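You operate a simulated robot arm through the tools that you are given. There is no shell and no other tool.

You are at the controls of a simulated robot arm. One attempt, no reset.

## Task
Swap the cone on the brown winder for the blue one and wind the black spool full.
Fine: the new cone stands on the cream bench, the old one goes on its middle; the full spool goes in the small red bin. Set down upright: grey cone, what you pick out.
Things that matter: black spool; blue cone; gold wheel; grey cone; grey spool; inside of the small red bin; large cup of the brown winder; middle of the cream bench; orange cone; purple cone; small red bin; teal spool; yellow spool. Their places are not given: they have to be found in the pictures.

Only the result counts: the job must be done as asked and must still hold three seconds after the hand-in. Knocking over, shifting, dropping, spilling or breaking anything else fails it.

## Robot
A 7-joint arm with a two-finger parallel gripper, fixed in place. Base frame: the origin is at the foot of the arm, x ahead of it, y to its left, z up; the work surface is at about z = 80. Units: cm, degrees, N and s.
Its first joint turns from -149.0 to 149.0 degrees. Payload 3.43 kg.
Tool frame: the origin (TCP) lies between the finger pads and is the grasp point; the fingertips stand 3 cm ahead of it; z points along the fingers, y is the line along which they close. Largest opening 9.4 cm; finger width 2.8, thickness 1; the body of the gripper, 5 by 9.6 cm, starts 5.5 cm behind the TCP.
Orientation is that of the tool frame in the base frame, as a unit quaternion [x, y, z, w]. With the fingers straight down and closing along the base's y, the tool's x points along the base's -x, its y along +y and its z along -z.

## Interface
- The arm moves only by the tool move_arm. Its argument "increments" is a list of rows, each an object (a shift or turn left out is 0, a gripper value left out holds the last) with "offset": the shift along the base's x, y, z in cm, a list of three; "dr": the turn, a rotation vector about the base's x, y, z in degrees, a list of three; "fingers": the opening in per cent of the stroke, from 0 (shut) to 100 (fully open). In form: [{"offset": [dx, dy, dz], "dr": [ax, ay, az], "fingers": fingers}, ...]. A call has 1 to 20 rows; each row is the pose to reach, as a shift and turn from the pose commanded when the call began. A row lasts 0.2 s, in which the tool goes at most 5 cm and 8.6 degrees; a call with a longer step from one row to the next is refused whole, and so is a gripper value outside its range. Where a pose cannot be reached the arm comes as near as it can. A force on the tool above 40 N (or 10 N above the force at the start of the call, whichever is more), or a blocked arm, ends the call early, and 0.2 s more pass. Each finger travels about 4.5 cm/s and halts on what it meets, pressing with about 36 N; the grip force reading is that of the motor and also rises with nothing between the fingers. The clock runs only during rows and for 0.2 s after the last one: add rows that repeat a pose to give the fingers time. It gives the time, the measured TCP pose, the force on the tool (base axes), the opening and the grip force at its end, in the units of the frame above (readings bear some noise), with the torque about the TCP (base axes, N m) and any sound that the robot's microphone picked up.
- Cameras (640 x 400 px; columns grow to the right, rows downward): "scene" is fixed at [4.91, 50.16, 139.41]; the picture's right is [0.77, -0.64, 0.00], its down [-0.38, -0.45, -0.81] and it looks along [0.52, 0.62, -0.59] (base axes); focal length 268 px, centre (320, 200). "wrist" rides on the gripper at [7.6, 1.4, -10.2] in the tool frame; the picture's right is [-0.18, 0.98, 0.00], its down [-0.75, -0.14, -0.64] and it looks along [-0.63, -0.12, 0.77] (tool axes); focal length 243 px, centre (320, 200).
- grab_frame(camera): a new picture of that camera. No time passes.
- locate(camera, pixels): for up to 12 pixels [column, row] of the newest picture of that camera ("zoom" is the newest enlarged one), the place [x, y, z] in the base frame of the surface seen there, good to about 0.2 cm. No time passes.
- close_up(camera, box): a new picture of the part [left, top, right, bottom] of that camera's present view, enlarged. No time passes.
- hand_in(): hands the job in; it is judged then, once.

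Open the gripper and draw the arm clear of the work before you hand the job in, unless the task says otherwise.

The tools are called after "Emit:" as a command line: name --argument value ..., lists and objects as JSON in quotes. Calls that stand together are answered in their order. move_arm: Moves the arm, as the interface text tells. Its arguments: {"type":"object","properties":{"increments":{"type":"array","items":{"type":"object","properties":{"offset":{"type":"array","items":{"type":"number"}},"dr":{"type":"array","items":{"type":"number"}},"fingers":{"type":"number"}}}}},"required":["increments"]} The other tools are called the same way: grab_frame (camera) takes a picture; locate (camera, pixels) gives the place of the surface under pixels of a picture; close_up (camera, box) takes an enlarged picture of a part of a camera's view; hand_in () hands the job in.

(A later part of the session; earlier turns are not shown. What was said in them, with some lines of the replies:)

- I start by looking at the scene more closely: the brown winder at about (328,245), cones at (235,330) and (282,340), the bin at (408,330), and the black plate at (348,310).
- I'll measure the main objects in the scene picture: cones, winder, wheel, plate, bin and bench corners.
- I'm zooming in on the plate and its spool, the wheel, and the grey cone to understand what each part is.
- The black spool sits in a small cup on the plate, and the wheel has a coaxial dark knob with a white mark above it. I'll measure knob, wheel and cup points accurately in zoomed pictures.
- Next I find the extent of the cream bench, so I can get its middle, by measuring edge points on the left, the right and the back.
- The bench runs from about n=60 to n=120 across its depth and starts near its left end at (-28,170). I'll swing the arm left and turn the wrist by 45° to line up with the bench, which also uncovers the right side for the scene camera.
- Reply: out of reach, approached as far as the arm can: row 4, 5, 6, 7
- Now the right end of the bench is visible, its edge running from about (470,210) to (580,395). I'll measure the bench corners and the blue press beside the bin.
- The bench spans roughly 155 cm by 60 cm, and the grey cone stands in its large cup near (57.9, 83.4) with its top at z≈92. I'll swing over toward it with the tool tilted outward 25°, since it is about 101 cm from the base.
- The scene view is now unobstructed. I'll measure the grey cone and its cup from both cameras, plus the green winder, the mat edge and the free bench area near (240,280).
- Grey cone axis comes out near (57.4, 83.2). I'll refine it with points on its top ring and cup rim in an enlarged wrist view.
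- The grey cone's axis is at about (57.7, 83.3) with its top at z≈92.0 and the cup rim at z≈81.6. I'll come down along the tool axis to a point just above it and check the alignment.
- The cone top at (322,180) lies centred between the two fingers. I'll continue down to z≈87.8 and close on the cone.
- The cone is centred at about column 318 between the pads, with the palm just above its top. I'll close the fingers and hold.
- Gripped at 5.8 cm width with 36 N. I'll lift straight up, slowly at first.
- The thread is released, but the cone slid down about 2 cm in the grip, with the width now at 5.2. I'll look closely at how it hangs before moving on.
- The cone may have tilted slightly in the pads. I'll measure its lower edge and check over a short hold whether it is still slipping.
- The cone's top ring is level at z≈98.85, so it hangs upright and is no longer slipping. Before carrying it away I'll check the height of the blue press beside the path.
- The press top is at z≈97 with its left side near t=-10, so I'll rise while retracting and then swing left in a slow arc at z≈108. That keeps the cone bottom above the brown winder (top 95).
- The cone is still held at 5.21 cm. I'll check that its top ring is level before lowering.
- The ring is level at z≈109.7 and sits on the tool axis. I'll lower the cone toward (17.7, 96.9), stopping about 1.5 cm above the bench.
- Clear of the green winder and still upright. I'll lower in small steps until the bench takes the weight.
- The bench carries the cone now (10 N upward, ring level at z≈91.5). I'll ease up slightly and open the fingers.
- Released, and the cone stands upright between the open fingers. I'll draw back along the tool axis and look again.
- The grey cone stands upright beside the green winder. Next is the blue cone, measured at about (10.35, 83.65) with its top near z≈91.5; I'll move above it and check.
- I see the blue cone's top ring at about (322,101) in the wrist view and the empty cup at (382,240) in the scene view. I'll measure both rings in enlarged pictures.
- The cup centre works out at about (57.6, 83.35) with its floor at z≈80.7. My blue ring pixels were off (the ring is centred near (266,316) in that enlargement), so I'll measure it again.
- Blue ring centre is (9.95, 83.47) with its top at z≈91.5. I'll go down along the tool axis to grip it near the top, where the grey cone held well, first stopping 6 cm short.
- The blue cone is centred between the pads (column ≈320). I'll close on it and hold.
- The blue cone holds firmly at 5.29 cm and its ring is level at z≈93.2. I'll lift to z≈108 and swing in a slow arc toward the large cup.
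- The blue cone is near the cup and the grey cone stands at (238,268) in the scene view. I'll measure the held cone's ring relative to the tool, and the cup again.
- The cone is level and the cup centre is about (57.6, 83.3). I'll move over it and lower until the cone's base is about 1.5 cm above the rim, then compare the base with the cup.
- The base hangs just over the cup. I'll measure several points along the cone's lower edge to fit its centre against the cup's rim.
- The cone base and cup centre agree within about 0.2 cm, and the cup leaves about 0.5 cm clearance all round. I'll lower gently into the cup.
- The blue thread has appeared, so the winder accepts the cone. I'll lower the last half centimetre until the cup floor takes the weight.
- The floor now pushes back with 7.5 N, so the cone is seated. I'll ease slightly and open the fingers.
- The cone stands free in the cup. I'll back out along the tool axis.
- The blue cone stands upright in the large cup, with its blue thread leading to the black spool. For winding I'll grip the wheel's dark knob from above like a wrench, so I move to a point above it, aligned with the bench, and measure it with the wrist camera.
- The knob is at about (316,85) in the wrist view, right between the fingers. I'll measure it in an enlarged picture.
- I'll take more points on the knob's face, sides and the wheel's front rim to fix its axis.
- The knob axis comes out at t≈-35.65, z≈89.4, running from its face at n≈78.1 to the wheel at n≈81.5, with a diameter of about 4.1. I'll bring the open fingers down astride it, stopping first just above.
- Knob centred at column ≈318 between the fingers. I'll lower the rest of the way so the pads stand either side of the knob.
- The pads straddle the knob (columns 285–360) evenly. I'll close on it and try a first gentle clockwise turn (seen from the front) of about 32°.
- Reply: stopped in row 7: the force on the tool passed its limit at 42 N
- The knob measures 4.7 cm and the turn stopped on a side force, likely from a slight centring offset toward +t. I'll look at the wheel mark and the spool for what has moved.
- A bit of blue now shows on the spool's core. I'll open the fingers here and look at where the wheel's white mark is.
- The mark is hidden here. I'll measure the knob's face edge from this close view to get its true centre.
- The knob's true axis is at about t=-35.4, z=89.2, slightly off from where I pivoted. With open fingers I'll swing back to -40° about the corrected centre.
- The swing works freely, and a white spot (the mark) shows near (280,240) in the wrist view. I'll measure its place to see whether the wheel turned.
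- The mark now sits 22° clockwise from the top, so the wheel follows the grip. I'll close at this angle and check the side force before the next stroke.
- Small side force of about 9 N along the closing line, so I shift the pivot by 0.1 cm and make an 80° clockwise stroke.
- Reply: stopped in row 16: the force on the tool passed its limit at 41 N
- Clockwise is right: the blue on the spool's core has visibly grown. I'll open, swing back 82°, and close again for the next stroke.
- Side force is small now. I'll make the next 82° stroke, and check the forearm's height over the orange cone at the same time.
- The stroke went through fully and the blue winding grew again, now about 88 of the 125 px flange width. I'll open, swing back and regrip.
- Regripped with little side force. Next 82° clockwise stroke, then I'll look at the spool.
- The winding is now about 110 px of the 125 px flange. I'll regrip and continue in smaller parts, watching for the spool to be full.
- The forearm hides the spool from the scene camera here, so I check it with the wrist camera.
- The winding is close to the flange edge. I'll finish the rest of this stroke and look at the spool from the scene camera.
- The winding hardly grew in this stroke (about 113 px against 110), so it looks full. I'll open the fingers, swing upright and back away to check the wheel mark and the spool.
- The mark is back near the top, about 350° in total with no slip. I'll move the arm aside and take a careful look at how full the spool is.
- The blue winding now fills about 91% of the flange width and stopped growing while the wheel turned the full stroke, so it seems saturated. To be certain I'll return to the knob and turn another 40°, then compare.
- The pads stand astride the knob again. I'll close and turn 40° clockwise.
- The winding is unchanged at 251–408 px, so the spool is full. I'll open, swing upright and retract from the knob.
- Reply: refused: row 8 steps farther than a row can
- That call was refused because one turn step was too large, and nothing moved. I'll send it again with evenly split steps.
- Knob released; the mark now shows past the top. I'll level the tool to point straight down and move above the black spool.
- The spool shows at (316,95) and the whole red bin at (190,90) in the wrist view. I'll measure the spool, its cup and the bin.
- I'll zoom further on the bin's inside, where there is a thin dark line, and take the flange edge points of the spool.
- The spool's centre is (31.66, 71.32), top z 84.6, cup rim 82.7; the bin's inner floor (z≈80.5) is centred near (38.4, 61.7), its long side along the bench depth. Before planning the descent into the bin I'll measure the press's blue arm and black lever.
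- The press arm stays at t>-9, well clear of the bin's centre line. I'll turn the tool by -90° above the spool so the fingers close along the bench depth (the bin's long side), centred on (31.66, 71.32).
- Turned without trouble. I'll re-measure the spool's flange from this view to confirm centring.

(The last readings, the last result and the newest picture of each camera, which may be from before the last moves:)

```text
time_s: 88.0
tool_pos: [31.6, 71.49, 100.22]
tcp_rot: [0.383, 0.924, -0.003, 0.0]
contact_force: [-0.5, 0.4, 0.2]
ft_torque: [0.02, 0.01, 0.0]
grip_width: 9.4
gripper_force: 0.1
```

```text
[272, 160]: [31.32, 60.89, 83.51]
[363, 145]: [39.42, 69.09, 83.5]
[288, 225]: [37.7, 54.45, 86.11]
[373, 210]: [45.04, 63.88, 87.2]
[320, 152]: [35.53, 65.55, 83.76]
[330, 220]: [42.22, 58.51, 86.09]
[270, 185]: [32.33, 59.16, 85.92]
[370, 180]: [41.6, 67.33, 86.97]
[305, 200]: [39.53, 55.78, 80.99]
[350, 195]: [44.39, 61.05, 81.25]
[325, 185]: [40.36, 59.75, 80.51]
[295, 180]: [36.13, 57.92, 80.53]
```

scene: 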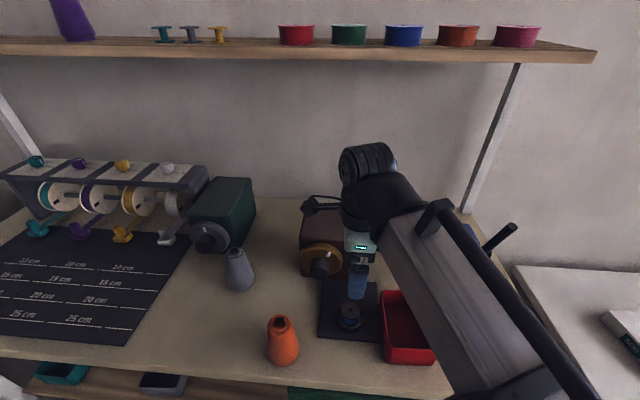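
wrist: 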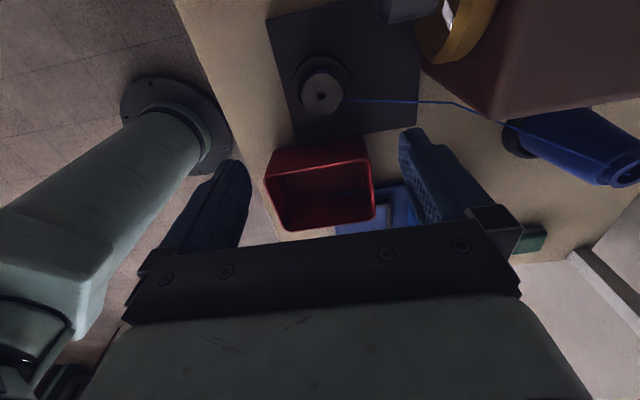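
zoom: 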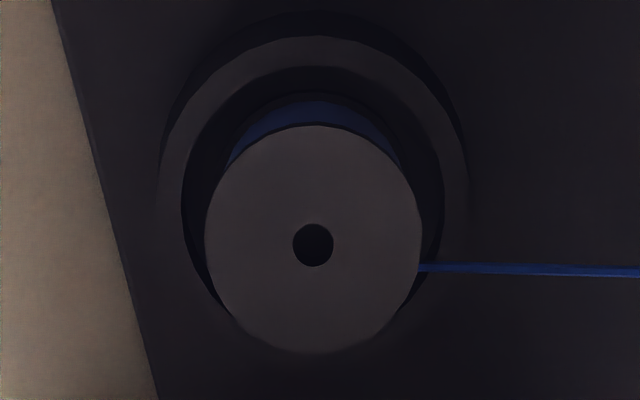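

Spool centre confirmed near (31.72, 71.38), and the bin's centre near (38.6, 61.6). I'll descend over the spool to a TCP height of 86.1, keeping the fingertips just above the cup rim.

Emit:
move_arm --increments '[{"offset": [0.07, 0.06, -3.5], "fingers": 100}, {"offset": [0.07, 0.06, -7.0]}, {"offset": [0.07, 0.06, -10.0]}, {"offset": [0.07, 0.06, -12.0]}, {"offset": [0.07, 0.06, -13.3]}, {"offset": [0.07, 0.06, -14.0]}, {"offset": [0.07, 0.06, -14.0]}]'

Emit:
grab_frame --camera "wrist"

Emit:
close_up --camera "scene" --box '[290, 230, 420, 340]'

```text
time_s: 89.5
tool_pos: [31.58, 71.35, 86.25]
tcp_rot: [0.383, 0.924, -0.002, -0.001]
contact_force: [0.7, 0.8, 0.0]
ft_torque: [0.0, -0.04, 0.01]
grip_width: 9.38
gripper_force: 0.1
```

```text
taken
```

wrist: 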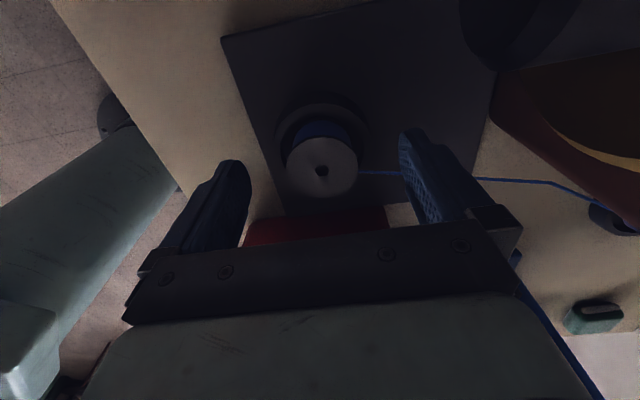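

```text
3.64 times, centred on (355, 285) of scene
```

zoom: 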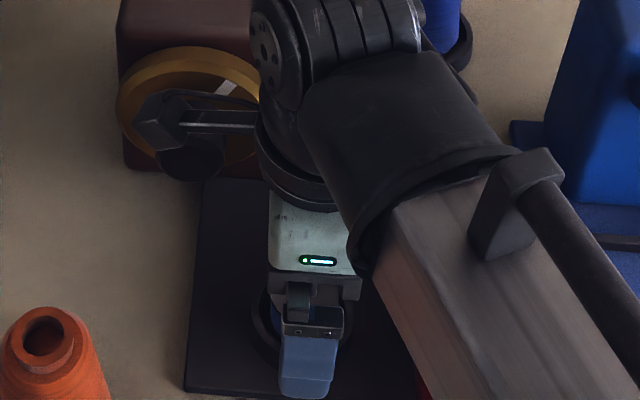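

The spool is centred at column ≈321 between the fingers. I'll close and hold.

Emit:
move_arm --increments '[{"offset": [0, 0, 0], "fingers": 0}, {"offset": [0, 0, 0], "fingers": 0}, {"offset": [0, 0, 0], "fingers": 0}, {"offset": [0, 0, 0], "fingers": 0}, {"offset": [0, 0, 0], "fingers": 0}]'

Emit:
grab_frame --camera "wrist"

```text
time_s: 90.8
tool_pos: [31.55, 71.39, 86.22]
tcp_rot: [0.383, 0.924, -0.003, 0.001]
contact_force: [-0.9, -0.5, 2.2]
ft_torque: [-0.01, 0.01, 0.03]
grip_width: 3.84
gripper_force: 35.3
```

```text
taken
```

wrist: 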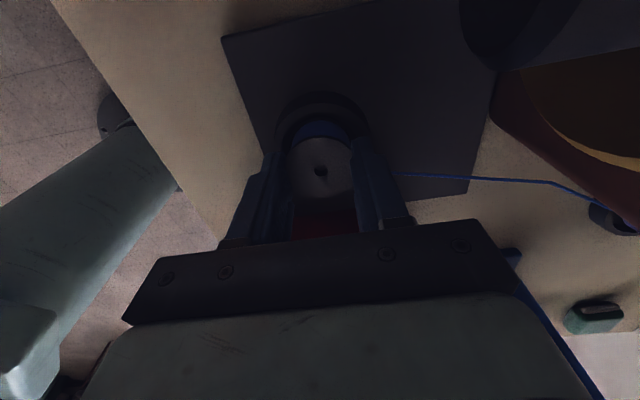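

Gripped at 3.84 cm. I'll lift straight up slowly out of the cup.

Emit:
move_arm --increments '[{"offset": [0, 0, 0.5], "fingers": 0}, {"offset": [0, 0, 1.2]}, {"offset": [0, 0, 2.2]}, {"offset": [0, 0, 3.5]}, {"offset": [0, 0, 5.0]}, {"offset": [0, 0, 7.0]}, {"offset": [0, 0, 9.0]}, {"offset": [0, 0, 9.0]}]'

Emit:
grab_frame --camera "wrist"

Emit:
close_up --camera "scene" --box '[290, 220, 420, 340]'

```text
time_s: 92.5
tool_pos: [31.79, 71.46, 95.35]
tcp_rot: [0.383, 0.924, -0.003, 0.0]
contact_force: [0.2, 0.1, 0.2]
ft_torque: [0.04, -0.03, 0.05]
grip_width: 3.78
gripper_force: 35.8
```

```text
taken
```

wrist: 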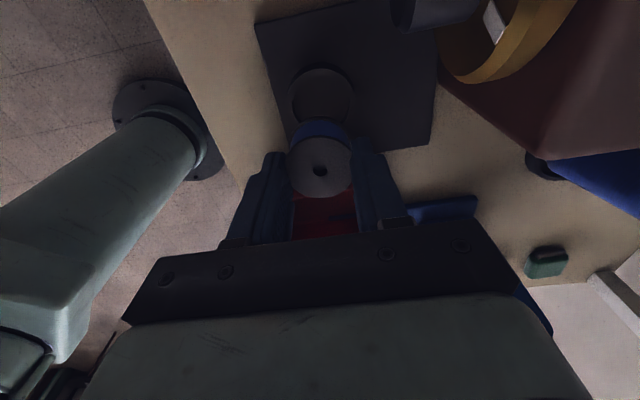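

```text
3.33 times, centred on (355, 280) of scene
```

zoom: 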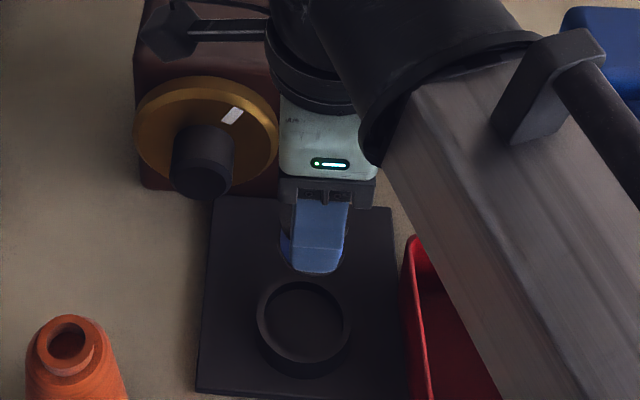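

The spool is out of the cup, still wound full. I'll check how it sits in the pads.

Emit:
close_up --camera "wrist" --box '[250, 100, 400, 240]'

Emit:
locate --camera "zoom" --pixels '[[195, 190], [310, 185], [250, 130], [250, 230], [220, 150], [285, 215], [235, 80], [280, 80], [250, 100], [255, 180], [290, 140], [215, 215]]'

```text
2.86 times, centred on (325, 170) of wrist
```

zoom: 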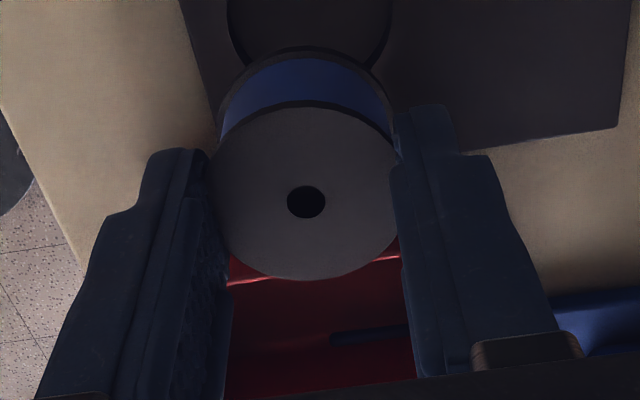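

```text
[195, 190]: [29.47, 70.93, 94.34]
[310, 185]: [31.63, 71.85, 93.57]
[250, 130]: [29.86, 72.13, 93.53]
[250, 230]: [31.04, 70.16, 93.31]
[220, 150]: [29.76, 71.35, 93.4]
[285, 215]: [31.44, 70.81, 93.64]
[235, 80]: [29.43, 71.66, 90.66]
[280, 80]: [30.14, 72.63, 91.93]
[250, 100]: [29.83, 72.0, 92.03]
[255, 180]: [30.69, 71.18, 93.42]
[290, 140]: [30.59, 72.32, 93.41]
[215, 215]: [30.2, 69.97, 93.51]
```

The flange is level (z≈93.4 all round), about 1.85 cm below the TCP. I'll raise a little and carry it over the bin's centre.

Emit:
move_arm --increments '[{"offset": [0.6, -0.8, 1.0], "fingers": 0}, {"offset": [1.9, -2.7, 2.0]}, {"offset": [3.3, -4.7, 2.0]}, {"offset": [4.7, -6.7, 2.0]}, {"offset": [6.0, -8.6, 2.0]}, {"offset": [6.9, -9.8, 2.0]}, {"offset": [6.9, -9.8, 2.0]}]'

Emit:
grab_frame --camera "wrist"

Emit:
grab_frame --camera "scene"

```text
time_s: 94.2
tool_pos: [38.67, 61.59, 97.35]
tcp_rot: [0.382, 0.924, -0.003, -0.001]
contact_force: [0.0, 0.1, -0.5]
ft_torque: [0.02, -0.02, 0.0]
grip_width: 3.81
gripper_force: 35.6
```

```text
taken
```

wrist: 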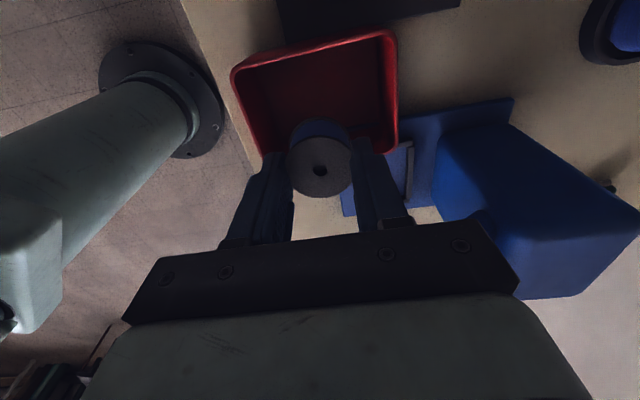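

```text
taken
```

scene: 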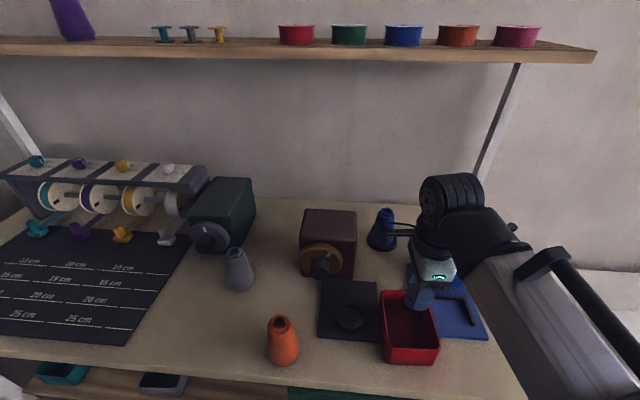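

The spool hangs over the bin and the press is clear to the right. I'll measure the bin's rim in this view to confirm the drop point.

Emit:
locate --camera "wrist" --pixels '[[235, 72], [388, 36], [395, 140], [256, 140], [310, 55], [245, 105], [392, 85], [300, 90], [360, 80], [280, 120], [375, 140], [340, 100]]'

Emit:
close_up --camera "scene" --box '[360, 220, 490, 380]'

```text
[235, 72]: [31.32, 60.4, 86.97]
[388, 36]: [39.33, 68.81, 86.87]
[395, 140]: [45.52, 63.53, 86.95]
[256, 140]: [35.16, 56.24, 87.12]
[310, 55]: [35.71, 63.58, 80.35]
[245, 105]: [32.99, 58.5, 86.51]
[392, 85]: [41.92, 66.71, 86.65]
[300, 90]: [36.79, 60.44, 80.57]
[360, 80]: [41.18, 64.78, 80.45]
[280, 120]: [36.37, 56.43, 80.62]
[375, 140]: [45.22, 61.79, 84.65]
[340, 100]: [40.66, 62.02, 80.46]
```

```text
2.50 times, centred on (425, 300) of scene
```

zoom: 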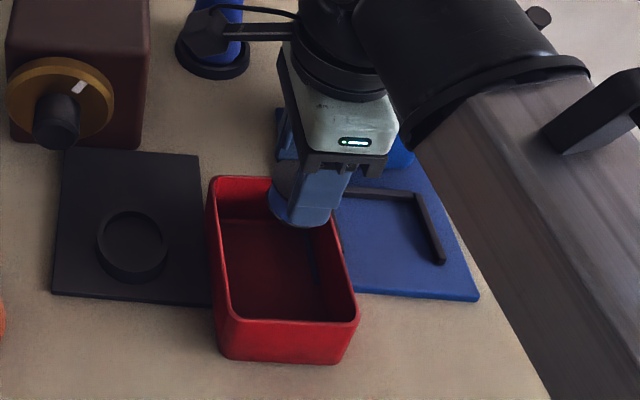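

The rim centre is at (38.5, 61.7), matching the tool. I'll lower the spool into the bin, stopping about 1 cm above its floor.

Emit:
move_arm --increments '[{"offset": [-0.05, 0.05, -2.5], "fingers": 0}, {"offset": [-0.05, 0.05, -5.0]}, {"offset": [-0.05, 0.05, -7.2]}, {"offset": [-0.05, 0.05, -9.0]}, {"offset": [-0.05, 0.05, -10.2]}, {"offset": [-0.05, 0.05, -10.2]}]'

Emit:
grab_frame --camera "wrist"

Emit:
close_up --camera "scene" --box '[360, 220, 490, 380]'

```text
time_s: 95.5
tool_pos: [38.56, 61.65, 87.03]
tcp_rot: [0.382, 0.924, -0.001, 0.0]
contact_force: [0.8, 0.1, 0.2]
ft_torque: [-0.03, -0.01, 0.05]
grip_width: 3.97
gripper_force: 36.0
```

```text
taken
```

wrist: 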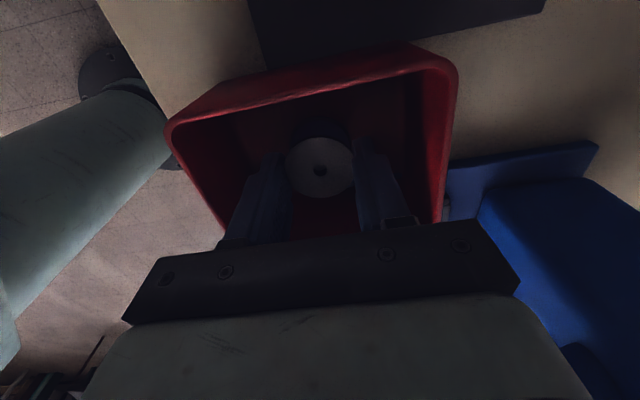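

```text
2.50 times, centred on (425, 300) of scene
```

zoom: 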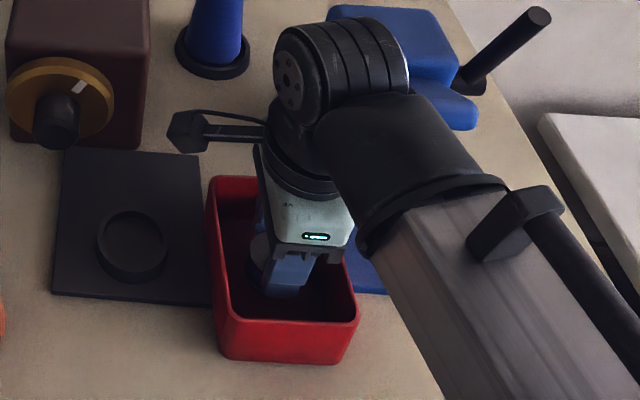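

The spool is inside the bin above its floor. I'll check its height and level once more before setting it down.

Emit:
close_up --camera "wrist" --box '[250, 100, 400, 240]'

Emit:
locate --camera "zoom" --pixels '[[225, 190], [390, 185], [305, 120], [305, 270], [250, 140], [360, 240], [250, 245], [360, 140], [300, 75], [305, 330]]'

```text
2.86 times, centred on (325, 170) of wrist
```

zoom: 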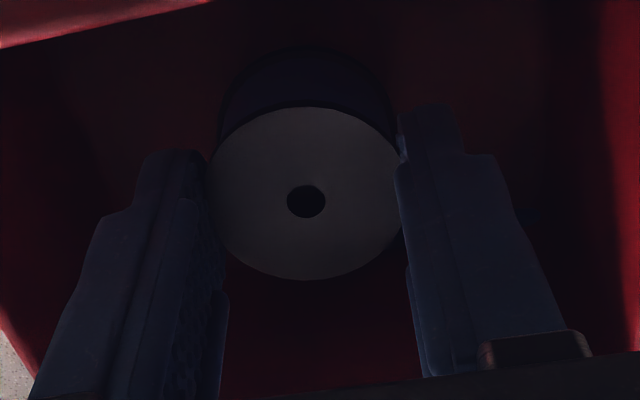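

```text
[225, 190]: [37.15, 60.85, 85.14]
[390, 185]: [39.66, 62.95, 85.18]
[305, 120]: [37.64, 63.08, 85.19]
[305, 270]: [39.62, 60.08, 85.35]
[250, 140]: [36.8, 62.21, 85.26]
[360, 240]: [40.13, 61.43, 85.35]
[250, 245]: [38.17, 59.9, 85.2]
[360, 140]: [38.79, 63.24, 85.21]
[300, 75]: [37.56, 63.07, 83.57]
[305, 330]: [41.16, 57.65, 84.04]
```

Level at z≈85.2, so about 1.2 cm remain. I'll lower in small steps until it touches the bin floor.

Emit:
move_arm --increments '[{"offset": [0, 0, -0.4], "fingers": 0}, {"offset": [0, 0, -0.8]}, {"offset": [0, 0, -1.1]}, {"offset": [0, 0, -1.3]}, {"offset": [0, 0, -1.5]}, {"offset": [0, 0, -1.6]}, {"offset": [0, 0, -1.6]}]'

Emit:
close_up --camera "wrist" --box '[250, 100, 400, 240]'

Emit:
locate --camera "zoom" --pixels '[[225, 190], [390, 185], [305, 120], [305, 265], [250, 140], [360, 240], [250, 240], [360, 140]]'

```text
time_s: 97.2
tool_pos: [38.58, 61.71, 85.44]
tcp_rot: [0.382, 0.924, -0.003, 0.0]
contact_force: [0.0, 0.7, -1.1]
ft_torque: [0.03, 0.04, 0.01]
grip_width: 3.98
gripper_force: 35.6
```

```text
2.86 times, centred on (325, 170) of wrist
```

zoom: 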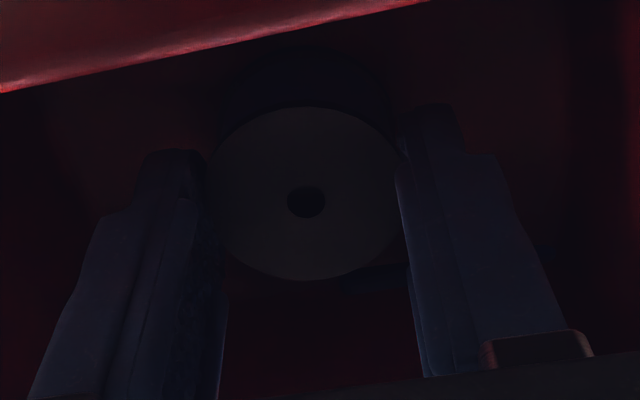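

```text
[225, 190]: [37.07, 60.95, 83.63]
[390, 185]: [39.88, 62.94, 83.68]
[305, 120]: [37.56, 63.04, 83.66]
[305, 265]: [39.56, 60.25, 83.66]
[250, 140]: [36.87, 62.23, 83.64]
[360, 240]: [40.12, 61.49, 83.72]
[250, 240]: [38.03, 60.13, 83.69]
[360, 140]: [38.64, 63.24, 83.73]
```

No contact yet, with the top at 83.67; the spool is about 3 cm tall, so only a millimetre or two remain. I'll continue in very small steps.

Emit:
move_arm --increments '[{"offset": [0, 0, -0.1], "fingers": 0}, {"offset": [0, 0, -0.2]}, {"offset": [0, 0, -0.3]}, {"offset": [0, 0, -0.3]}]'

```text
time_s: 98.2
tool_pos: [38.65, 61.67, 85.2]
tcp_rot: [0.382, 0.924, -0.002, 0.0]
contact_force: [0.3, 1.2, 19.2]
ft_torque: [-0.2, 0.04, -0.02]
grip_width: 4.02
gripper_force: 35.6
```

The bin floor now pushes back with 19 N, so the spool stands on it. I'll ease up slightly and open only partly, to 62%, so that the fingers stay clear of the bin walls.

Emit:
move_arm --increments '[{"offset": [0, 0, 0.15], "fingers": 0}, {"offset": [0, 0, 0.15], "fingers": 50}, {"offset": [0, 0, 0.15], "fingers": 55}, {"offset": [0, 0, 0.15], "fingers": 62}, {"offset": [0, 0, 0.15], "fingers": 62}, {"offset": [0, 0, 0.15], "fingers": 62}]'

Emit:
grab_frame --camera "wrist"

Emit:
close_up --camera "wrist" --box '[250, 100, 400, 240]'

Emit:
locate --camera "zoom" --pixels '[[225, 190], [385, 185], [305, 120], [305, 265], [250, 140], [360, 240], [250, 240], [360, 140]]'

```text
time_s: 99.5
tool_pos: [38.59, 61.71, 85.25]
tcp_rot: [0.383, 0.924, -0.003, 0.0]
contact_force: [0.2, 0.1, 0.1]
ft_torque: [-0.01, 0.03, 0.0]
grip_width: 5.82
gripper_force: 0.1
```

```text
taken
```

wrist: 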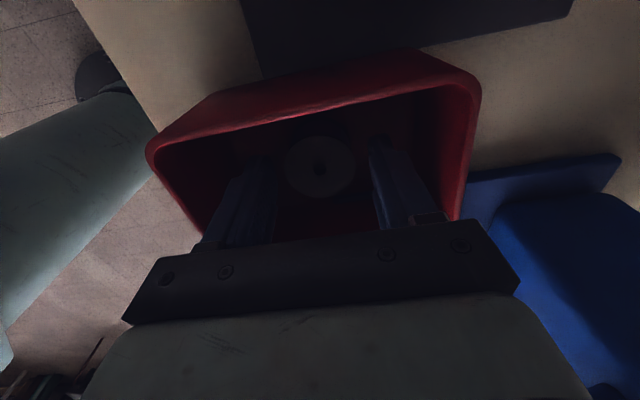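

```text
2.86 times, centred on (325, 170) of wrist
```

zoom: 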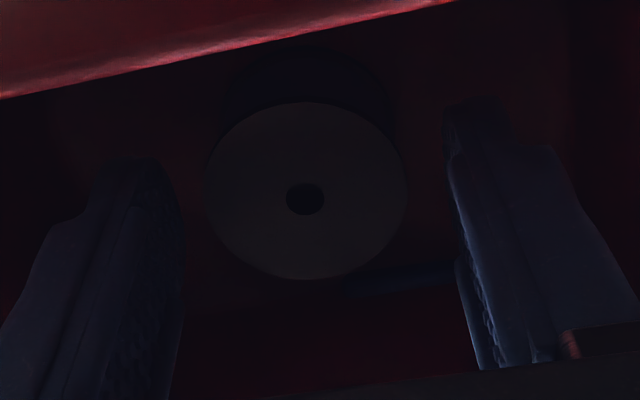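

```text
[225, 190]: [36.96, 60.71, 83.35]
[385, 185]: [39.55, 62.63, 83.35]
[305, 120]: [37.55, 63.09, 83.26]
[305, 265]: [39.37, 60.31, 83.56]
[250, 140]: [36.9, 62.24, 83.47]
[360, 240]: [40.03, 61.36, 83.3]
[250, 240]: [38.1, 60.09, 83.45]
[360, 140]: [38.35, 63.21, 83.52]
```

The spool stands level at z≈83.4 on the bin floor, free of the fingers. I'll lift straight up out of the bin.

Emit:
move_arm --increments '[{"offset": [0, 0, 0.7], "fingers": 62}, {"offset": [0, 0, 2.0]}, {"offset": [0, 0, 4.5]}, {"offset": [0, 0, 8.0]}, {"offset": [0, 0, 12.0]}, {"offset": [0, 0, 16.0]}, {"offset": [-1.0, -1.0, 20.0]}, {"offset": [-1.0, -1.0, 20.0]}]'

Emit:
grab_frame --camera "wrist"

Emit:
grab_frame --camera "scene"

```text
time_s: 101.3
tool_pos: [37.75, 60.69, 105.34]
tcp_rot: [0.383, 0.924, -0.003, 0.0]
contact_force: [-0.1, 0.0, 0.3]
ft_torque: [-0.01, -0.04, 0.0]
grip_width: 5.84
gripper_force: 0.1
```

```text
taken
```

wrist: 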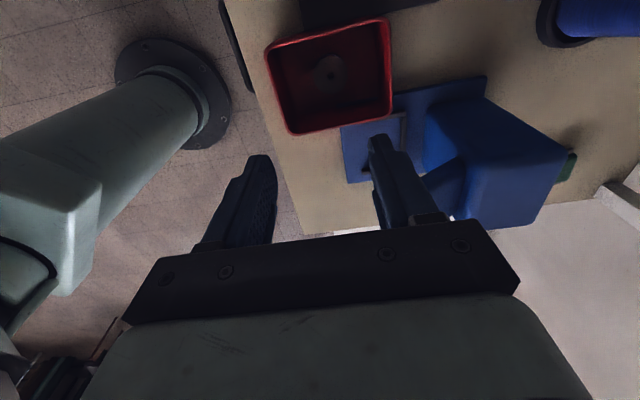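

```text
taken
```

scene: 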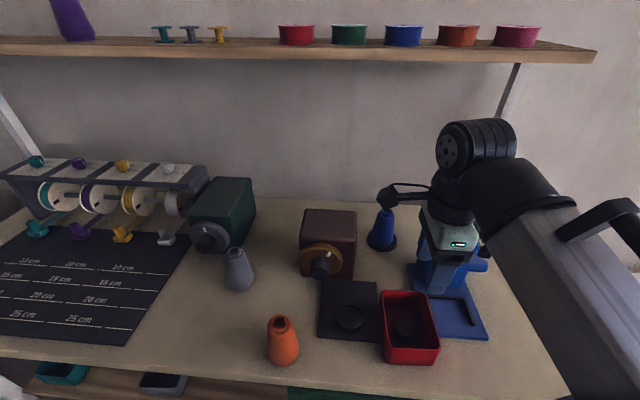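

The spool stands upright in the bin, the blue cone in the cup and the grey cone on the bench. I'll open fully and draw the arm back and up, then check everything once more.

Emit:
move_arm --increments '[{"offset": [-1, -1.5, 3], "fingers": 80}, {"offset": [-2, -3.5, 6], "fingers": 100}, {"offset": [-3.5, -6, 9], "fingers": 100}, {"offset": [-5, -8.5, 11], "fingers": 100}, {"offset": [-5, -8.5, 11], "fingers": 100}]'

Emit:
grab_frame --camera "scene"

Emit:
close_up --camera "scene" --box '[340, 190, 460, 380]'

Emit:
close_up --camera "scene" --box '[180, 180, 320, 380]'

Emit:
grab_frame --camera "wrist"

```text
time_s: 102.5
tool_pos: [34.11, 54.36, 111.65]
tcp_rot: [0.382, 0.924, 0.019, 0.002]
contact_force: [-1.1, 0.5, 0.7]
ft_torque: [0.0, -0.01, -0.02]
grip_width: 9.4
gripper_force: 0.1
out of reach, approached as far as the arm can: row 2, 3, 4, 5
```

```text
taken
```

scene: 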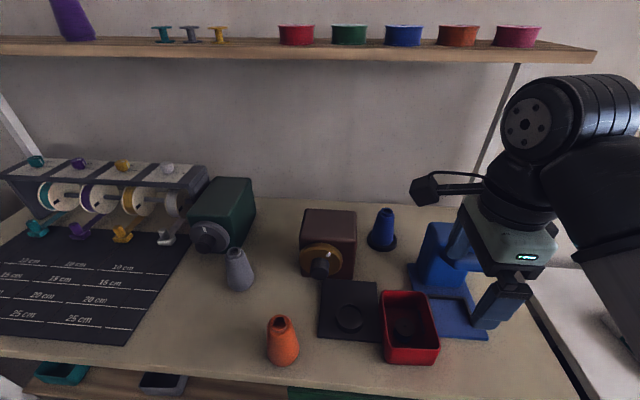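

```text
2.11 times, centred on (400, 285) of scene
```

zoom: 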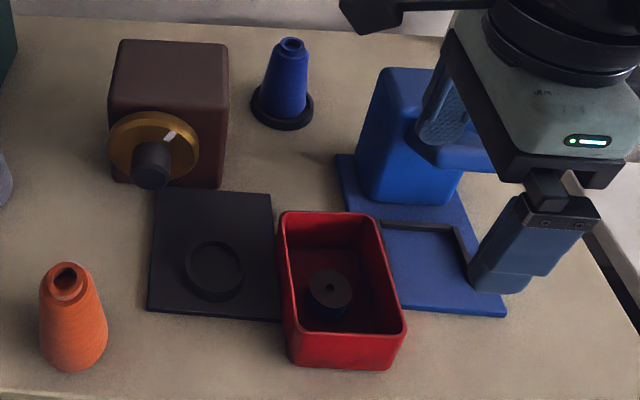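

```text
2.00 times, centred on (250, 280) of scene
```

zoom: 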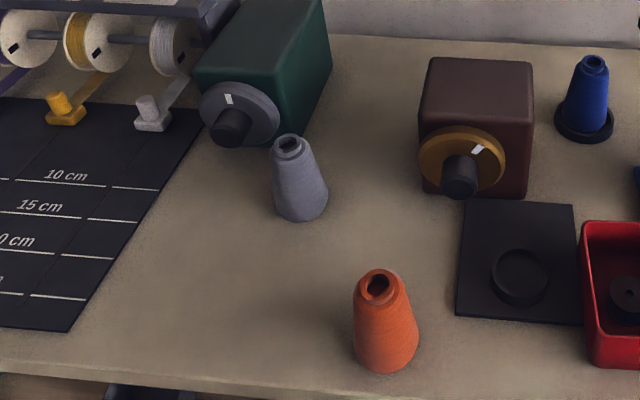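

```text
taken
```

wrist: 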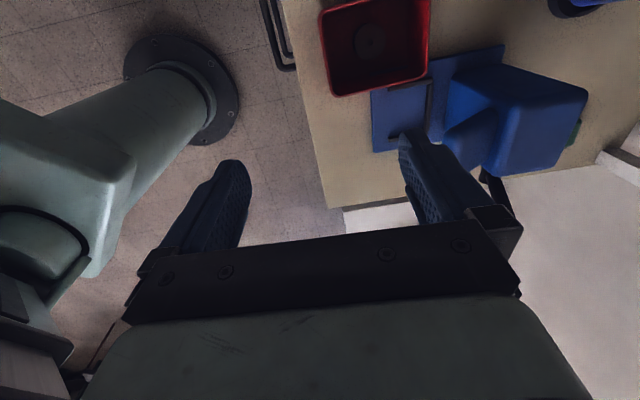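

All objects look right: blue cone in its cup, grey and orange cones upright, spool upright in the bin. One last enlarged look at the spool in the bin before handing in.

Emit:
close_up --camera "scene" --box '[385, 300, 435, 350]'

Emit:
locate --camera "scene" --pixels '[[236, 251], [240, 285], [385, 212], [383, 243], [281, 321], [403, 327]]'

```text
8.00 times, centred on (410, 325) of scene
```

zoom: 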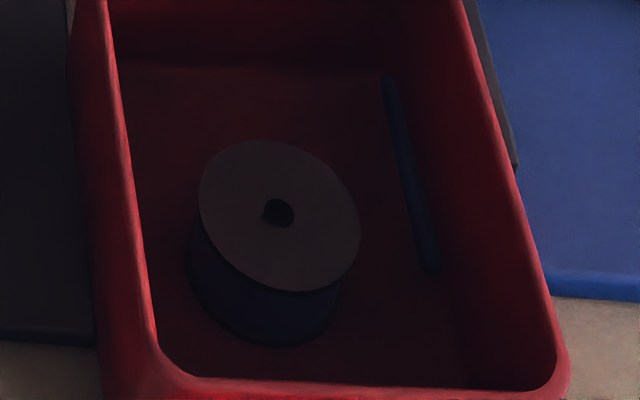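

```text
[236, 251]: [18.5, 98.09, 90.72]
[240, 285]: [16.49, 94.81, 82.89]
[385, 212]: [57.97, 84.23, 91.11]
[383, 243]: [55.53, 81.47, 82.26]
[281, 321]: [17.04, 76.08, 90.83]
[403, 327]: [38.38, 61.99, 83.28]
```

The full blue-wound spool stands upright on the bin floor, both cones are upright in place, the gripper is open and the arm is clear. I'm handing in the job.

Emit:
hand_in

```text
The job is handed in.
```

I swapped the cones, wound the black spool full and put it in the small red bin, then handed the job in. I haven't seen the verdict. In the last pictures everything was standing upright and nothing else looked moved.

- **Blue cone:** it stands in the large cup of the brown winder, and its thread ran to the spool as soon as it went in.
- **Black spool:** I turned the gold wheel clockwise, a bit more than one full turn. The winding stopped growing at about 91% of the flange width, and another 40° made no difference, so I took it as full. It now stands upright on the bin floor.
- **Grey cone:** it stands upright on the cream bench at about (17.5, 97).

**Least certain point:** the exact centre of the bench is under the front of the green winder. I put the grey cone in the open space about 12 cm from it, so the result depends on how strictly "middle" is judged.

The gripper is open and the arm is clear of the work.
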